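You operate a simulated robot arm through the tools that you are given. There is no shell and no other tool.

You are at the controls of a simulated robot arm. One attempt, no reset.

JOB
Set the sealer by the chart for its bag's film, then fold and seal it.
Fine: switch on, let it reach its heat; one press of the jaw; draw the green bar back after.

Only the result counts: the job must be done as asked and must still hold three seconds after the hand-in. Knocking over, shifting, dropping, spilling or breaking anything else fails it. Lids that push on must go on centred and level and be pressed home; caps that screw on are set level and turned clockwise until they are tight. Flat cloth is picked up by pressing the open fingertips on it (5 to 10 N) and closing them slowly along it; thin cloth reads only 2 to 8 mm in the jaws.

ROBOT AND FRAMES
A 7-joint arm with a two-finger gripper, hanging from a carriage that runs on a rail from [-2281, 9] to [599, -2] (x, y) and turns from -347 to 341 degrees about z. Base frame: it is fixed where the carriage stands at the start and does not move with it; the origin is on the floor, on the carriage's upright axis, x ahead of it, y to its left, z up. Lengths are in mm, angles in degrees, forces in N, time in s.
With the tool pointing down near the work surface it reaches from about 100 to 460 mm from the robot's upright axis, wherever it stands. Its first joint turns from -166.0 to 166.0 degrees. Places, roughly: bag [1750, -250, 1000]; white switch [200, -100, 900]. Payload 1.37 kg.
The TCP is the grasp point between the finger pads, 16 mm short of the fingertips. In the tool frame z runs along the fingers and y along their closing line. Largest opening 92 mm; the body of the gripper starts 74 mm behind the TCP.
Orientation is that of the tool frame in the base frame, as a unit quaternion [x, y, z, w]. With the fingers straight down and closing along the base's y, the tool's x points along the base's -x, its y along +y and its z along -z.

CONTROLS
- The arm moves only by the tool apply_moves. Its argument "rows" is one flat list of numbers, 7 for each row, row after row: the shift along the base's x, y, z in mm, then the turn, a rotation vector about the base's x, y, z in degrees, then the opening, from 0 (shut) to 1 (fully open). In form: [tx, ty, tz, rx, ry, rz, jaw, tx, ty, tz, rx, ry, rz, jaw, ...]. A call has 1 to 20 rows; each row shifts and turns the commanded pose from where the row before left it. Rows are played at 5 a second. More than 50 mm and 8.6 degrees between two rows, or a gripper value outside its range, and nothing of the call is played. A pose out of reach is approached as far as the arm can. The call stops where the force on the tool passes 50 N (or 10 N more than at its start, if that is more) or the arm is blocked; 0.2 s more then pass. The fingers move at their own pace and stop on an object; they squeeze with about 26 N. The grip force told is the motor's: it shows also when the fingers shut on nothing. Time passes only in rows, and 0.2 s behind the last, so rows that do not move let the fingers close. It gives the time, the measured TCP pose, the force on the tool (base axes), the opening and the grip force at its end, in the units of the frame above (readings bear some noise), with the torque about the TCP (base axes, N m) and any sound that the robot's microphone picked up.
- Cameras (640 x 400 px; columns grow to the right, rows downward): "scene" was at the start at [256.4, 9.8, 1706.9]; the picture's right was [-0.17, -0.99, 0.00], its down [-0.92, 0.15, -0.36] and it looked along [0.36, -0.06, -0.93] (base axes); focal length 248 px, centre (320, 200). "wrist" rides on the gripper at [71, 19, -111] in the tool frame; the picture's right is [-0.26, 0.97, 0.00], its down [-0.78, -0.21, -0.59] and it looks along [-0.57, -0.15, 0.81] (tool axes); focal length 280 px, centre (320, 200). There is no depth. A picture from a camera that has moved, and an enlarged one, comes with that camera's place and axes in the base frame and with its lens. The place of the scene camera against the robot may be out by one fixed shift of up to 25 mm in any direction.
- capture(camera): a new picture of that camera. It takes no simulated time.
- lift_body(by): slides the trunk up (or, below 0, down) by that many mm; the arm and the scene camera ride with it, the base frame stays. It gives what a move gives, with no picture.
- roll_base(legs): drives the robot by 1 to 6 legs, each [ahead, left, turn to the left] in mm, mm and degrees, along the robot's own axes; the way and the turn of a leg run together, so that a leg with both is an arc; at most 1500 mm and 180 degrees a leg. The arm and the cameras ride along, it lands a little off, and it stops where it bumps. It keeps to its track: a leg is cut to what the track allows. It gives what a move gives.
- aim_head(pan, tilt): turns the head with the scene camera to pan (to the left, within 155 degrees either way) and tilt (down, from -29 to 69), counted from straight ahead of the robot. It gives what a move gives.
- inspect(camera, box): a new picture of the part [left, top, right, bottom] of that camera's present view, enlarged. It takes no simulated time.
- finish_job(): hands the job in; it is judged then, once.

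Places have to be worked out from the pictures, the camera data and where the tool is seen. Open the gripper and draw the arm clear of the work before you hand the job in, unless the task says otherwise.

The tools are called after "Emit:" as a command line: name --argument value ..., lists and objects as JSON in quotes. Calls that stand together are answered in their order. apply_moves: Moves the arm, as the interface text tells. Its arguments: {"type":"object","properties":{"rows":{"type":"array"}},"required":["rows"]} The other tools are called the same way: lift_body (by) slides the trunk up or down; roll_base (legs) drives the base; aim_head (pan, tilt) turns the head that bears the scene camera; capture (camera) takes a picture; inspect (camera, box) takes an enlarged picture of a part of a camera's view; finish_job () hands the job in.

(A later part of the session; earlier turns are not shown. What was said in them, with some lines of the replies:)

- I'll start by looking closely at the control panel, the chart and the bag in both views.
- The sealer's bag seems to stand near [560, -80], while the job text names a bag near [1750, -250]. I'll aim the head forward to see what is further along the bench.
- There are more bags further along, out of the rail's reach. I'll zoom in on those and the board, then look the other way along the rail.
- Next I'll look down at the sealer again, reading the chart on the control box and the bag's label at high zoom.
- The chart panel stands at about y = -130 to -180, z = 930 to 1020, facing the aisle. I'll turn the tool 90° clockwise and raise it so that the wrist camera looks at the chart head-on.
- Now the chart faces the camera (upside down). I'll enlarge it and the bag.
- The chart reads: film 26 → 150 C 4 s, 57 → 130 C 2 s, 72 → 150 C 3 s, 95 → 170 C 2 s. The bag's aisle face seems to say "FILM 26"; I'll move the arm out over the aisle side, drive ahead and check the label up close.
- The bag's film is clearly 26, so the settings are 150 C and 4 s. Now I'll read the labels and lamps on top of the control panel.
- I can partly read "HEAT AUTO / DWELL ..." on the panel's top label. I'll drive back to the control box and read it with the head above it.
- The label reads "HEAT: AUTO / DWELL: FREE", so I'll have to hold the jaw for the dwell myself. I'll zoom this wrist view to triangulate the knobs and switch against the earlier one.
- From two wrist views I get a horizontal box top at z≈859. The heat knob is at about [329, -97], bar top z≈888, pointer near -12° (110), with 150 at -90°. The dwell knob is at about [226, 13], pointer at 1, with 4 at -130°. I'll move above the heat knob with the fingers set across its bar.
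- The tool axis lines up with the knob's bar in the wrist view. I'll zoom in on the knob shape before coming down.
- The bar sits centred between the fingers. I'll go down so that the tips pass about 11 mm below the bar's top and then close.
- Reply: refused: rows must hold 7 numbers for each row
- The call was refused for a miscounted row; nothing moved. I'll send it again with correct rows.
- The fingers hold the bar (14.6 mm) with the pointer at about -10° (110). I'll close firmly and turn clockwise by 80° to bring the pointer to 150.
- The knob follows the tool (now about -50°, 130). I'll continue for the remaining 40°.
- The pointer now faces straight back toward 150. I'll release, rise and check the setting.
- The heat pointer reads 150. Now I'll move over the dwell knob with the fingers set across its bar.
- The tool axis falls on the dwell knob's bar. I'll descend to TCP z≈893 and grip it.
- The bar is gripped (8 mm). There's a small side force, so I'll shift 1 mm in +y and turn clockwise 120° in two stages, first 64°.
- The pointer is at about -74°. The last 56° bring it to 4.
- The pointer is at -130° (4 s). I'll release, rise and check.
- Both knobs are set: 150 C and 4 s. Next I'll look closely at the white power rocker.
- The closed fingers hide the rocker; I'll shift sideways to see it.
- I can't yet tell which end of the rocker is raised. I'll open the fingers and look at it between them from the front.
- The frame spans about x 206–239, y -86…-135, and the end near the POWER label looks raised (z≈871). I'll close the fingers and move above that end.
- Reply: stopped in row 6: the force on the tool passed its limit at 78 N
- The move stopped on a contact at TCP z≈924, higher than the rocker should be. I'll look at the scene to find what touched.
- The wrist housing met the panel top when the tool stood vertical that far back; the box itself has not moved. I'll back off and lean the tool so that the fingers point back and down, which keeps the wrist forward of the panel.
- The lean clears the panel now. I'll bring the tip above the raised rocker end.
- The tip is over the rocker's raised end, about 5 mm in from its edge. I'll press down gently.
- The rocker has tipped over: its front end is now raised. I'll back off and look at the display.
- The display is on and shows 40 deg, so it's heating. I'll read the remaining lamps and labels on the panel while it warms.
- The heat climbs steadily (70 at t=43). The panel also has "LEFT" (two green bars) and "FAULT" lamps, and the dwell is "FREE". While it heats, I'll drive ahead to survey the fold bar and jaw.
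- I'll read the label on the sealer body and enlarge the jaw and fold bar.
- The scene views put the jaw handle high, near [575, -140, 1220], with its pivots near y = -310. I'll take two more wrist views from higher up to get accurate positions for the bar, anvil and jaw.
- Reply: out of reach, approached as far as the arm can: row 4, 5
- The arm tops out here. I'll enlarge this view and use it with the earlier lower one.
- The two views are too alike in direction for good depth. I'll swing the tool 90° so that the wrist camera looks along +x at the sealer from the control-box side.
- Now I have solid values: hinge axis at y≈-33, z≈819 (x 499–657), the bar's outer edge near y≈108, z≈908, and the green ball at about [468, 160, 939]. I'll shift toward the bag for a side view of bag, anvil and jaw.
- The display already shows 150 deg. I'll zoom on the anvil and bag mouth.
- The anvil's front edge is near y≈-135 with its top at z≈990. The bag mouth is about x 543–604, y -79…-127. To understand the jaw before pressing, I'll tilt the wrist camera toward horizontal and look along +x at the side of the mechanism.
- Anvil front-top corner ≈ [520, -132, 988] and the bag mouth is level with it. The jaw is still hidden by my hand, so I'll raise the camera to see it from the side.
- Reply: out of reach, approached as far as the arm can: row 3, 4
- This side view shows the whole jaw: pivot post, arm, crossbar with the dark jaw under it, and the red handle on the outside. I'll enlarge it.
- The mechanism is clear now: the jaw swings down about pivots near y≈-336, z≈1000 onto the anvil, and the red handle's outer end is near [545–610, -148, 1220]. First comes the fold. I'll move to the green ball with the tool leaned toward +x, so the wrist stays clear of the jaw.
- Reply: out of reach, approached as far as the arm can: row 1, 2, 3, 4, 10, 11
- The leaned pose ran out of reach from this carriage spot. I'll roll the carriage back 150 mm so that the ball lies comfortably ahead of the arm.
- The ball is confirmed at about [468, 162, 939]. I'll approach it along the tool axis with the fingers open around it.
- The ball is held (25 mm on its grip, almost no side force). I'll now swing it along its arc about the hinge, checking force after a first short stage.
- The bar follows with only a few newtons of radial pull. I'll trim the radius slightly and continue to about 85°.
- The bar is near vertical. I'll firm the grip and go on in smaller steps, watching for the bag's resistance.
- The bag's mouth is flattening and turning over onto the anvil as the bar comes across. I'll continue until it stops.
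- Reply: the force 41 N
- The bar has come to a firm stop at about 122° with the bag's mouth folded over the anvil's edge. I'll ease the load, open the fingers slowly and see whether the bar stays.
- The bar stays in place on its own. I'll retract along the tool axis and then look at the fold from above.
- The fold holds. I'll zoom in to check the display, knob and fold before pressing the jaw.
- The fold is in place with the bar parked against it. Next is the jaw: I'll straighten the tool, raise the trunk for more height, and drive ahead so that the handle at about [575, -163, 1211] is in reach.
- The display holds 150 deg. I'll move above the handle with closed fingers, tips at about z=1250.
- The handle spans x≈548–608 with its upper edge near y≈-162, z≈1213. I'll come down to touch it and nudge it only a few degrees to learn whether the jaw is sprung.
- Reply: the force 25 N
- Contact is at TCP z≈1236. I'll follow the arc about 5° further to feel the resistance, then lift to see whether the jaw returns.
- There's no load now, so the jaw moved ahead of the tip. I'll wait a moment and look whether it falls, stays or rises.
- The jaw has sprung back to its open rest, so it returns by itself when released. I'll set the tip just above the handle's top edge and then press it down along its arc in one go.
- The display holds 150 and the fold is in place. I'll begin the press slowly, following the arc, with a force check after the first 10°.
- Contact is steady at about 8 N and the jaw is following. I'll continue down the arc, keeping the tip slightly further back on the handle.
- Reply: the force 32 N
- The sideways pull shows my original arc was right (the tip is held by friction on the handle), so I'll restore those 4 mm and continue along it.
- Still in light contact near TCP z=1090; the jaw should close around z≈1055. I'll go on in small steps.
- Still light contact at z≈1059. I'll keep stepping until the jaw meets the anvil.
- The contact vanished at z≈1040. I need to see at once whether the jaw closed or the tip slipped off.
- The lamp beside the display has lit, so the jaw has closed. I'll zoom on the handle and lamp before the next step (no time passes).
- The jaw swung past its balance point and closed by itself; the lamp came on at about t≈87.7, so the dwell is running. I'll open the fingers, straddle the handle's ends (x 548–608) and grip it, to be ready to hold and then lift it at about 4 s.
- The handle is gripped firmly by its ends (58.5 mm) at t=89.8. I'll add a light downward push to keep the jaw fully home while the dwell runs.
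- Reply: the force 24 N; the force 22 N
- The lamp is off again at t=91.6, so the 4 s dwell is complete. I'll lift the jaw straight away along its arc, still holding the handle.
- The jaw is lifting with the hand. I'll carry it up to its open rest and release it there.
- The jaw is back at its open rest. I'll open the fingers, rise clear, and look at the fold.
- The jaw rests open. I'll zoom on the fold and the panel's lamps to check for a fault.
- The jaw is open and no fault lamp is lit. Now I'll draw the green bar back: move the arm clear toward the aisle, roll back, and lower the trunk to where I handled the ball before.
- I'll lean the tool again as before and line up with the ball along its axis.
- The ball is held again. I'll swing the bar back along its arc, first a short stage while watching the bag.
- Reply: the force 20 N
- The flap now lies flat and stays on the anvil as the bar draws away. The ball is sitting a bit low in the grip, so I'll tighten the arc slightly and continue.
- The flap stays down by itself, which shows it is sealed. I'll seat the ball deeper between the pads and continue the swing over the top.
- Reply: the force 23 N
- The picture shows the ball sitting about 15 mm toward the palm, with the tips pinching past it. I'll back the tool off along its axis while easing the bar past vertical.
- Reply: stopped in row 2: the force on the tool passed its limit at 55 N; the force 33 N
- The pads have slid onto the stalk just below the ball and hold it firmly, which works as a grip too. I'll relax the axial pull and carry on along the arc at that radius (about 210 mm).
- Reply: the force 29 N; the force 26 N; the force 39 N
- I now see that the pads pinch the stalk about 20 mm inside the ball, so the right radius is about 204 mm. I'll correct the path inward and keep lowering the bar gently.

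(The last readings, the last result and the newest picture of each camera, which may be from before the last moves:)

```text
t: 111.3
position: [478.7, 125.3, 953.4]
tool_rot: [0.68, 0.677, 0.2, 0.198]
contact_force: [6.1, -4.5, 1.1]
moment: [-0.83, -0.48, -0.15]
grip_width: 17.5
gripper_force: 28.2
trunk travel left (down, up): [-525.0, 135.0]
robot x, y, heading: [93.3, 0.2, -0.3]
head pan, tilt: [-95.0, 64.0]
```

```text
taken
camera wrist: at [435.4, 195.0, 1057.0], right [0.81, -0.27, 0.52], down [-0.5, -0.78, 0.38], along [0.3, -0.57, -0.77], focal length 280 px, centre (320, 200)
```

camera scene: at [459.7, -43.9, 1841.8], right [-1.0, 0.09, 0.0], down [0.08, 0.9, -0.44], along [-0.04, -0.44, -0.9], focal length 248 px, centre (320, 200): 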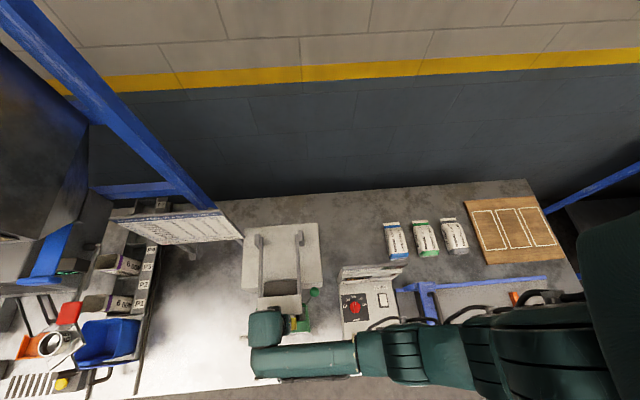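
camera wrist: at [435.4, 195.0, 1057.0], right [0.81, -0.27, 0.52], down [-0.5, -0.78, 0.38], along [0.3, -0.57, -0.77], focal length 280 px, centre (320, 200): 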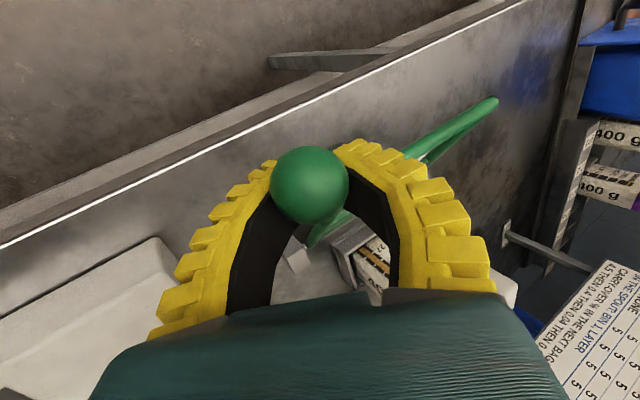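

Emit:
apply_moves --rows '[0.5, 5.1, -6.2, 0, 0, 0, 0.1, 0, 4.9, -6.5, 0, 0, 0, 0.1, 0, 4.6, -6.8, 0, 0, 0, 0.1]'

Emit:
capture --camera "wrist"

```text
t: 112.1
position: [479.3, 140.0, 934.3]
tool_rot: [0.681, 0.676, 0.199, 0.199]
contact_force: [5.8, -1.1, 4.6]
moment: [-0.88, -0.7, -0.11]
grip_width: 19.3
gripper_force: 28.2
trunk travel left (down, up): [-525.0, 135.0]
robot x, y, heading: [93.9, 4.0, -0.3]
head pan, tilt: [-95.0, 64.0]
```

```text
taken
camera wrist: at [436.6, 209.7, 1037.0], right [0.81, -0.27, 0.52], down [-0.5, -0.78, 0.38], along [0.3, -0.57, -0.77], focal length 280 px, centre (320, 200)
```

wrist: 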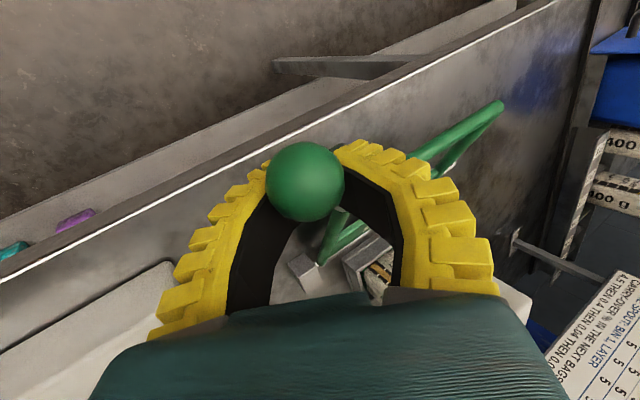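

Emit:
apply_moves --rows '[0, 2.3, -3.4, 0, 0, 0, 0.1, 0, 2.2, -3.5, 0, 0, 0, 0.1, 0, 0, 0, 0, 0, 0, 0.1]'

Emit:
capture --camera "wrist"

```text
t: 112.9
position: [479.7, 143.8, 926.3]
tool_rot: [0.681, 0.677, 0.199, 0.198]
contact_force: [8.2, -2.3, 2.7]
moment: [-0.88, -0.76, -0.02]
grip_width: 19.3
gripper_force: 27.7
trunk travel left (down, up): [-525.0, 135.0]
robot x, y, heading: [94.0, -0.4, 0.3]
head pan, tilt: [-95.0, 64.0]
```

```text
taken
camera wrist: at [436.9, 214.0, 1030.3], right [0.81, -0.27, 0.52], down [-0.5, -0.78, 0.38], along [0.3, -0.57, -0.76], focal length 280 px, centre (320, 200)
```

wrist: 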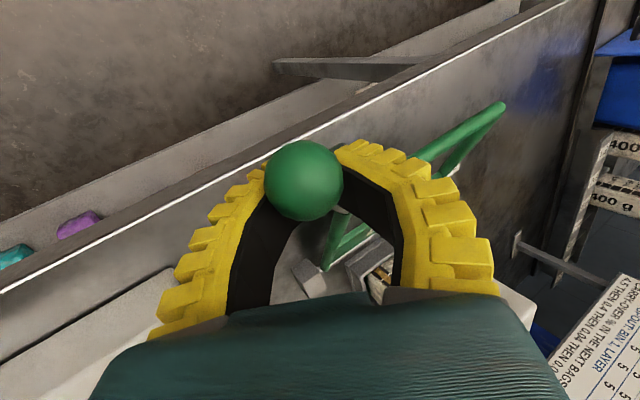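

The bar is at its starting angle (about 32°). I'll lower a touch more to feel for its rest.

Emit:
apply_moves --rows '[0, 1.3, -2.2, 0, 0, 0, 0.1, 0, 1.3, -2.2, 0, 0, 0, 0.1, 0, 0, 0, 0, 0, 0, 0.1]'

```text
t: 113.7
position: [479.2, 145.3, 923.6]
tool_rot: [0.681, 0.676, 0.199, 0.198]
contact_force: [10.2, -3.9, 3.2]
moment: [-0.91, -0.82, -0.09]
grip_width: 19.7
gripper_force: 27.7
trunk travel left (down, up): [-525.0, 135.0]
robot x, y, heading: [93.0, 3.4, -0.3]
head pan, tilt: [-95.0, 64.0]
```

Force stays small, so it's practically at rest. I'll open the fingers and see where the bar settles.

Emit:
apply_moves --rows '[0, 0, 0, 0, 0, 0, 0.3, 0, 0, 0, 0, 0, 0, 0.5, 0, 0, 0, 0, 0, 0, 0.7, 0, 0, 0, 0, 0, 0, 0.7]'

Emit:
capture --camera "wrist"

```text
t: 114.7
position: [477.7, 147.6, 923.5]
tool_rot: [0.681, 0.677, 0.198, 0.198]
contact_force: [-0.2, 0.2, 0.4]
moment: [-0.02, -0.01, 0.01]
grip_width: 66.6
gripper_force: 1.7
trunk travel left (down, up): [-525.0, 135.0]
robot x, y, heading: [90.4, -1.0, -0.2]
head pan, tilt: [-95.0, 64.0]
```

```text
taken
camera wrist: at [435.0, 217.2, 1026.0], right [0.81, -0.27, 0.52], down [-0.5, -0.78, 0.38], along [0.3, -0.57, -0.77], focal length 280 px, centre (320, 200)
```

wrist: 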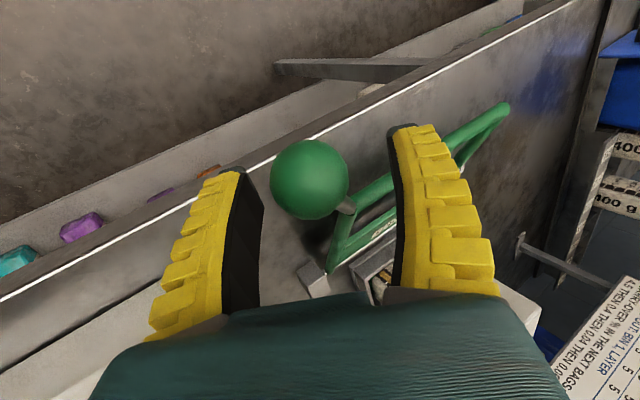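

The bar stays at rest. I'll retract along the tool axis, away from the ball.

Emit:
apply_moves --rows '[-11, 0, 17, 0, 0, 0, 0.9, -11, 0, 17, 0, 0, 0, 0.9, -11, 0, 17, 0, 0, 0, 0.9, -11, 0, 17, 0, 0, 0, 0.9, -11, 0, 17, 0, 0, 0, 0.9, -5, 0, 30, 0, 0, 0, 0.9]'

Emit:
aim_head --pan -30 --tilt 58

Emit:
capture --camera "wrist"

Emit:
capture --camera "scene"

```text
t: 116.1
position: [416.4, 145.9, 1037.6]
tool_rot: [0.682, 0.676, 0.198, 0.197]
contact_force: [-0.4, 0.5, 0.4]
moment: [-0.03, 0.03, 0.0]
grip_width: 83.8
gripper_force: 0.5
trunk travel left (down, up): [-525.0, 135.0]
robot x, y, heading: [90.2, 2.2, -0.1]
head pan, tilt: [-95.0, 64.0]
```

```text
t: 117.5
position: [417.2, 146.5, 1036.4]
tool_rot: [0.681, 0.677, 0.197, 0.197]
contact_force: [-0.7, -0.7, -0.6]
moment: [0.0, -0.03, 0.03]
grip_width: 83.8
gripper_force: 0.7
trunk travel left (down, up): [-525.0, 135.0]
robot x, y, heading: [95.0, 1.6, -0.1]
head pan, tilt: [-30.0, 58.0]
```

```text
taken
camera wrist: at [373.8, 217.1, 1141.2], right [0.81, -0.27, 0.52], down [-0.5, -0.78, 0.38], along [0.3, -0.57, -0.77], focal length 280 px, centre (320, 200)
```

wrist: 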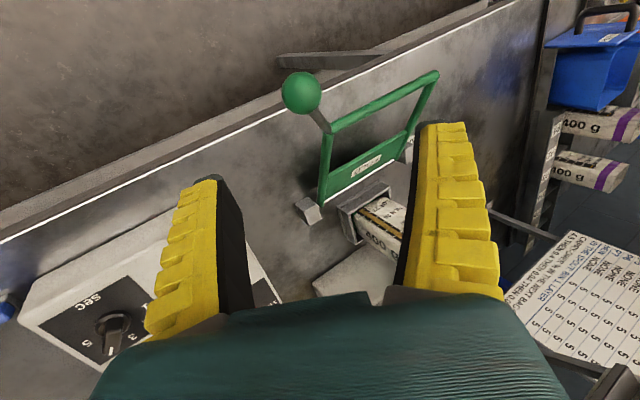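

```text
taken
camera scene: at [353.0, -16.6, 1718.7], right [-0.5, -0.86, 0.0], down [-0.73, 0.43, -0.53], along [0.46, -0.27, -0.85], focal length 248 px, centre (320, 200)
```

scene: 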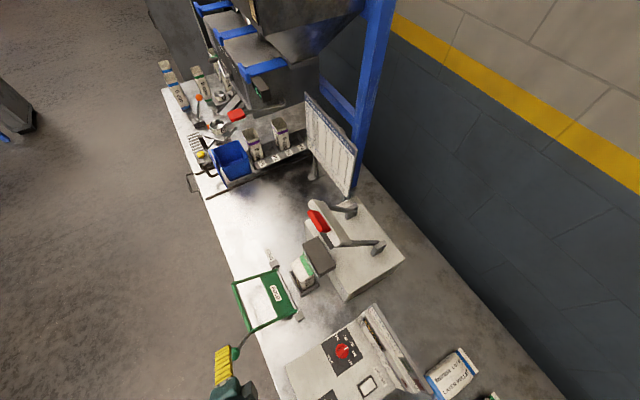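

Emit:
inspect --camera "scene" --box '[220, 190, 420, 350]'

Emit:
inspect --camera "scene" --box '[280, 230, 350, 300]'

Emit:
inspect --camera "scene" --box '[300, 300, 440, 400]'

```text
2.50 times, centred on (320, 270) of scene
camera zoom: at [353.0, -16.6, 1718.7], right [-0.5, -0.86, 0.0], down [-0.73, 0.43, -0.53], along [0.46, -0.27, -0.85], focal length 620 px, centre (320, 25)
```

zoom: 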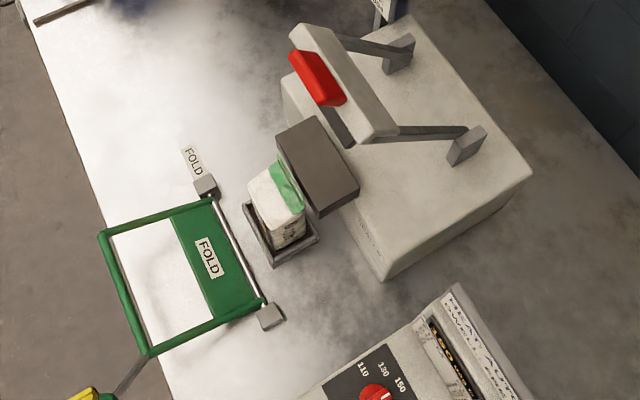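

```text
5.71 times, centred on (315, 265) of scene
camera zoom: at [353.0, -16.6, 1718.7], right [-0.5, -0.86, 0.0], down [-0.73, 0.43, -0.53], along [0.46, -0.27, -0.85], focal length 1418 px, centre (349, -171)
```

zoom: 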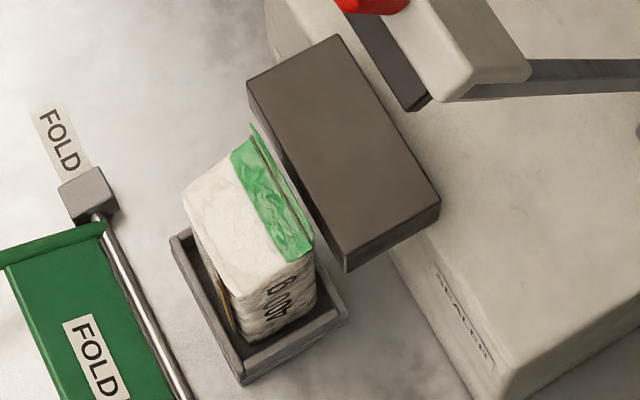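

```text
4.00 times, centred on (370, 350) of scene
camera zoom: at [353.0, -16.6, 1718.7], right [-0.5, -0.86, 0.0], down [-0.73, 0.43, -0.53], along [0.46, -0.27, -0.85], focal length 993 px, centre (120, -400)
```

zoom: 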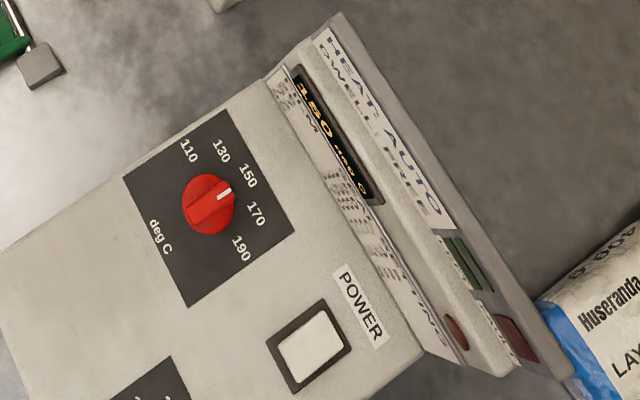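

The bar is back at rest, the jaw is open and the mouth stays folded. I'll take a closer look at the seal with the wrist camera before finishing.

Emit:
apply_moves --rows '[12, -10, 10, 0, 8.3, 0, 0.9, 12, -10, 10, 0, 8.3, 0, 0.9, 12, -10, 10, 0, 8.3, 0, 0.9, 12, -10, 10, 0, 8.2, 0, 0.9, 20, -20, 0, 0, 0, 0, 0.9, 20, -20, 0, 0, 0, 0, 0.9]'

Emit:
capture --camera "wrist"

```text
t: 118.9
position: [507.5, 63.2, 1076.2]
tool_rot: [0.709, 0.705, -0.005, -0.003]
contact_force: [-0.8, 0.3, 0.6]
moment: [-0.02, -0.05, 0.0]
grip_width: 83.6
gripper_force: 0.7
trunk travel left (down, up): [-525.0, 135.0]
robot x, y, heading: [91.8, -0.6, -0.3]
head pan, tilt: [-30.0, 58.0]
```

```text
taken
camera wrist: at [527.9, 134.9, 1186.8], right [0.96, -0.27, -0.01], down [-0.21, -0.78, 0.59], along [-0.17, -0.57, -0.81], focal length 280 px, centre (320, 200)
```

wrist: 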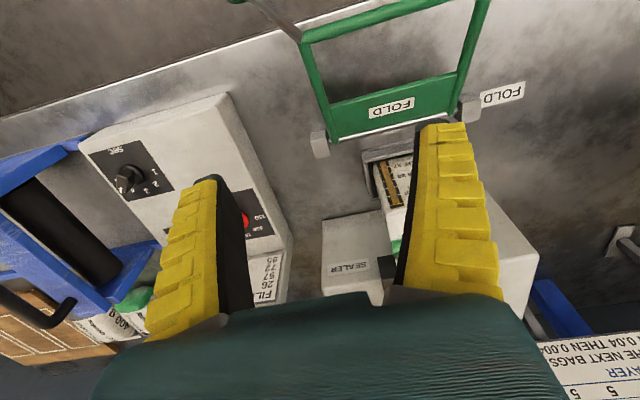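

Emit:
apply_moves --rows '[25, -10, 0, 0, 0, 0, 1, 25, -10, 0, 0, 0, 0, 1, 5, 0, 0, 0, 0, 0, 1]'

Emit:
capture --camera "wrist"

Emit:
inspect --camera "wrist" --box '[290, 130, 410, 280]'

```text
t: 119.7
position: [563.7, 46.2, 1076.6]
tool_rot: [0.709, 0.705, -0.004, -0.004]
contact_force: [-0.5, 0.3, 0.1]
moment: [0.01, -0.01, 0.0]
grip_width: 91.9
gripper_force: 0.1
trunk travel left (down, up): [-525.0, 135.0]
robot x, y, heading: [95.2, -1.3, 0.0]
head pan, tilt: [-30.0, 58.0]
```

```text
taken
camera wrist: at [582.7, 116.3, 1187.4], right [0.96, -0.27, -0.01], down [-0.21, -0.78, 0.59], along [-0.17, -0.57, -0.81], focal length 280 px, centre (320, 200)
```

wrist: 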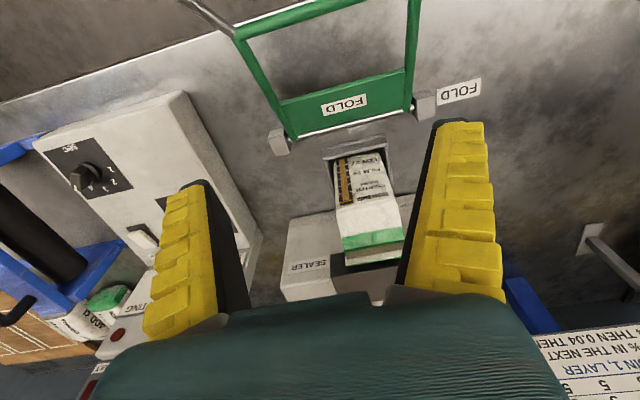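

```text
2.67 times, centred on (350, 205) of wrist
camera zoom: at [582.7, 116.3, 1187.4], right [0.96, -0.27, -0.01], down [-0.21, -0.78, 0.59], along [-0.17, -0.57, -0.81], focal length 748 px, centre (240, 187)
```

zoom: 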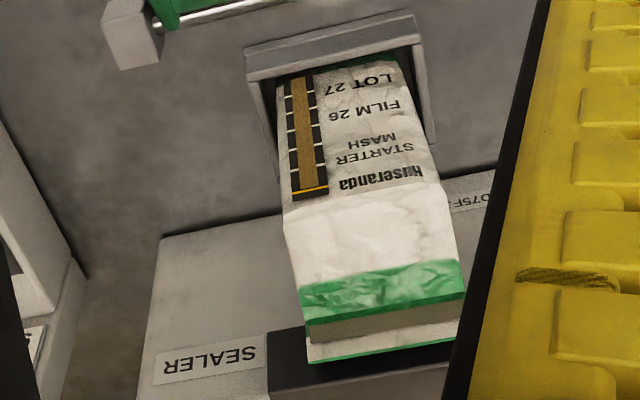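

The flap is flat with a pressed seal band across it and the mouth stays shut. The bar's ball is back at about [468, 162, 935], its starting rest. I'll draw the arm clear over the aisle.

Emit:
apply_moves --rows '[-20, 25, 10, 0, 0, 0, 1, -25, 30, 10, 0, 0, 0, 1, -30, 30, 10, 0, 0, 0, 1, -30, 30, 10, 0, 0, 0, 1, -30, 20, 10, 0, 0, 0, 1]'

Emit:
capture --camera "scene"

Emit:
inspect --camera "scene" --box '[220, 190, 420, 350]'

```text
t: 120.9
position: [428.7, 182.4, 1124.8]
tool_rot: [0.709, 0.705, -0.004, -0.004]
contact_force: [0.7, -0.9, 0.4]
moment: [0.02, 0.0, -0.01]
grip_width: 91.9
gripper_force: 0.0
trunk travel left (down, up): [-525.0, 135.0]
robot x, y, heading: [91.6, 1.2, -0.2]
head pan, tilt: [-30.0, 58.0]
```

```text
taken
camera scene: at [353.2, -16.6, 1718.7], right [-0.5, -0.86, 0.0], down [-0.73, 0.43, -0.53], along [0.46, -0.27, -0.85], focal length 248 px, centre (320, 200)
```

scene: 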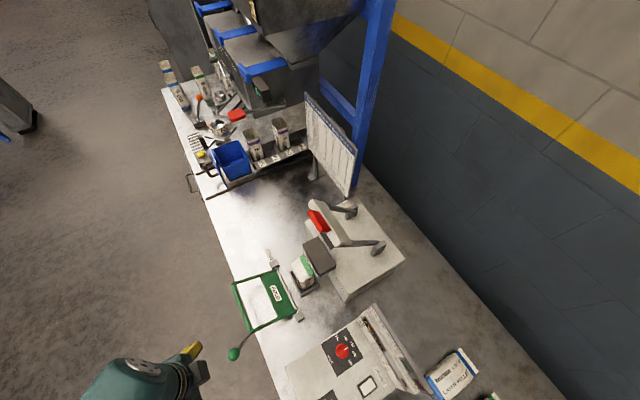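

```text
2.50 times, centred on (320, 270) of scene
camera zoom: at [353.2, -16.6, 1718.7], right [-0.5, -0.86, 0.0], down [-0.73, 0.43, -0.53], along [0.46, -0.27, -0.85], focal length 620 px, centre (320, 25)
```

zoom: 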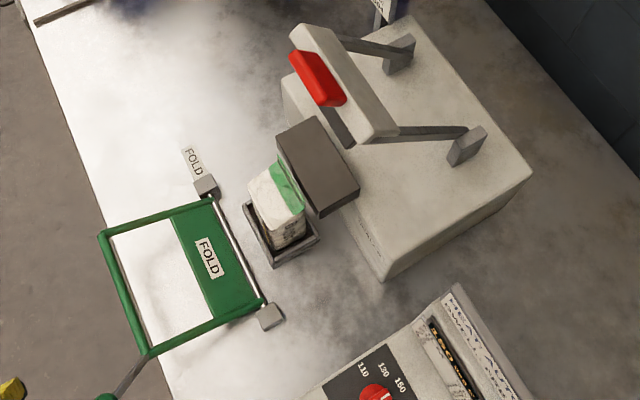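

The sealer is set to 150 C and 4 s for film 26, and the bag is folded and sealed. The jaw is open, the green bar is back at rest, and the open gripper is clear of the bench. I'm handing the job in.

Emit:
finish_job

```text
The job is handed in.
```

I set the sealer for the bag's film, then folded and sealed the bag, and handed the job in. The hand-in gave no verdict, so I only have what the pictures and readings showed.

- **Settings:** The bag's label reads film 26, and the chart gives 150 C and 4 s for it. I turned both knobs to those marks and switched the power on. The display showed 150 deg C before the fold and still did after the press.
- **Fold:** I swung the green bar over until it stopped firmly, which turned the bag's mouth over the edge of the anvil.
- **Seal:** I pressed the jaw once, after a short test nudge of about 6° that stopped well short of closing. The last part of the press did not go as planned: the jaw dropped shut on its own, and the lamp by the display lit. I lifted it again after about 4 s, when the lamp had gone out. I estimated the closing time from the lamp and force readings, so the true hold could be off by a few tenths of a second.
- **Afterwards:** I drew the green bar back to where it started, and the jaw rests open. The bag's mouth stays shut with a pressed band across it.
- **One bump:** While reaching for the power switch, the wrist hit the control box's panel, peaking at 78 N. The box had not moved in the pictures before and after.

The power switch is still on, and the arm is clear of the bench with the gripper open.
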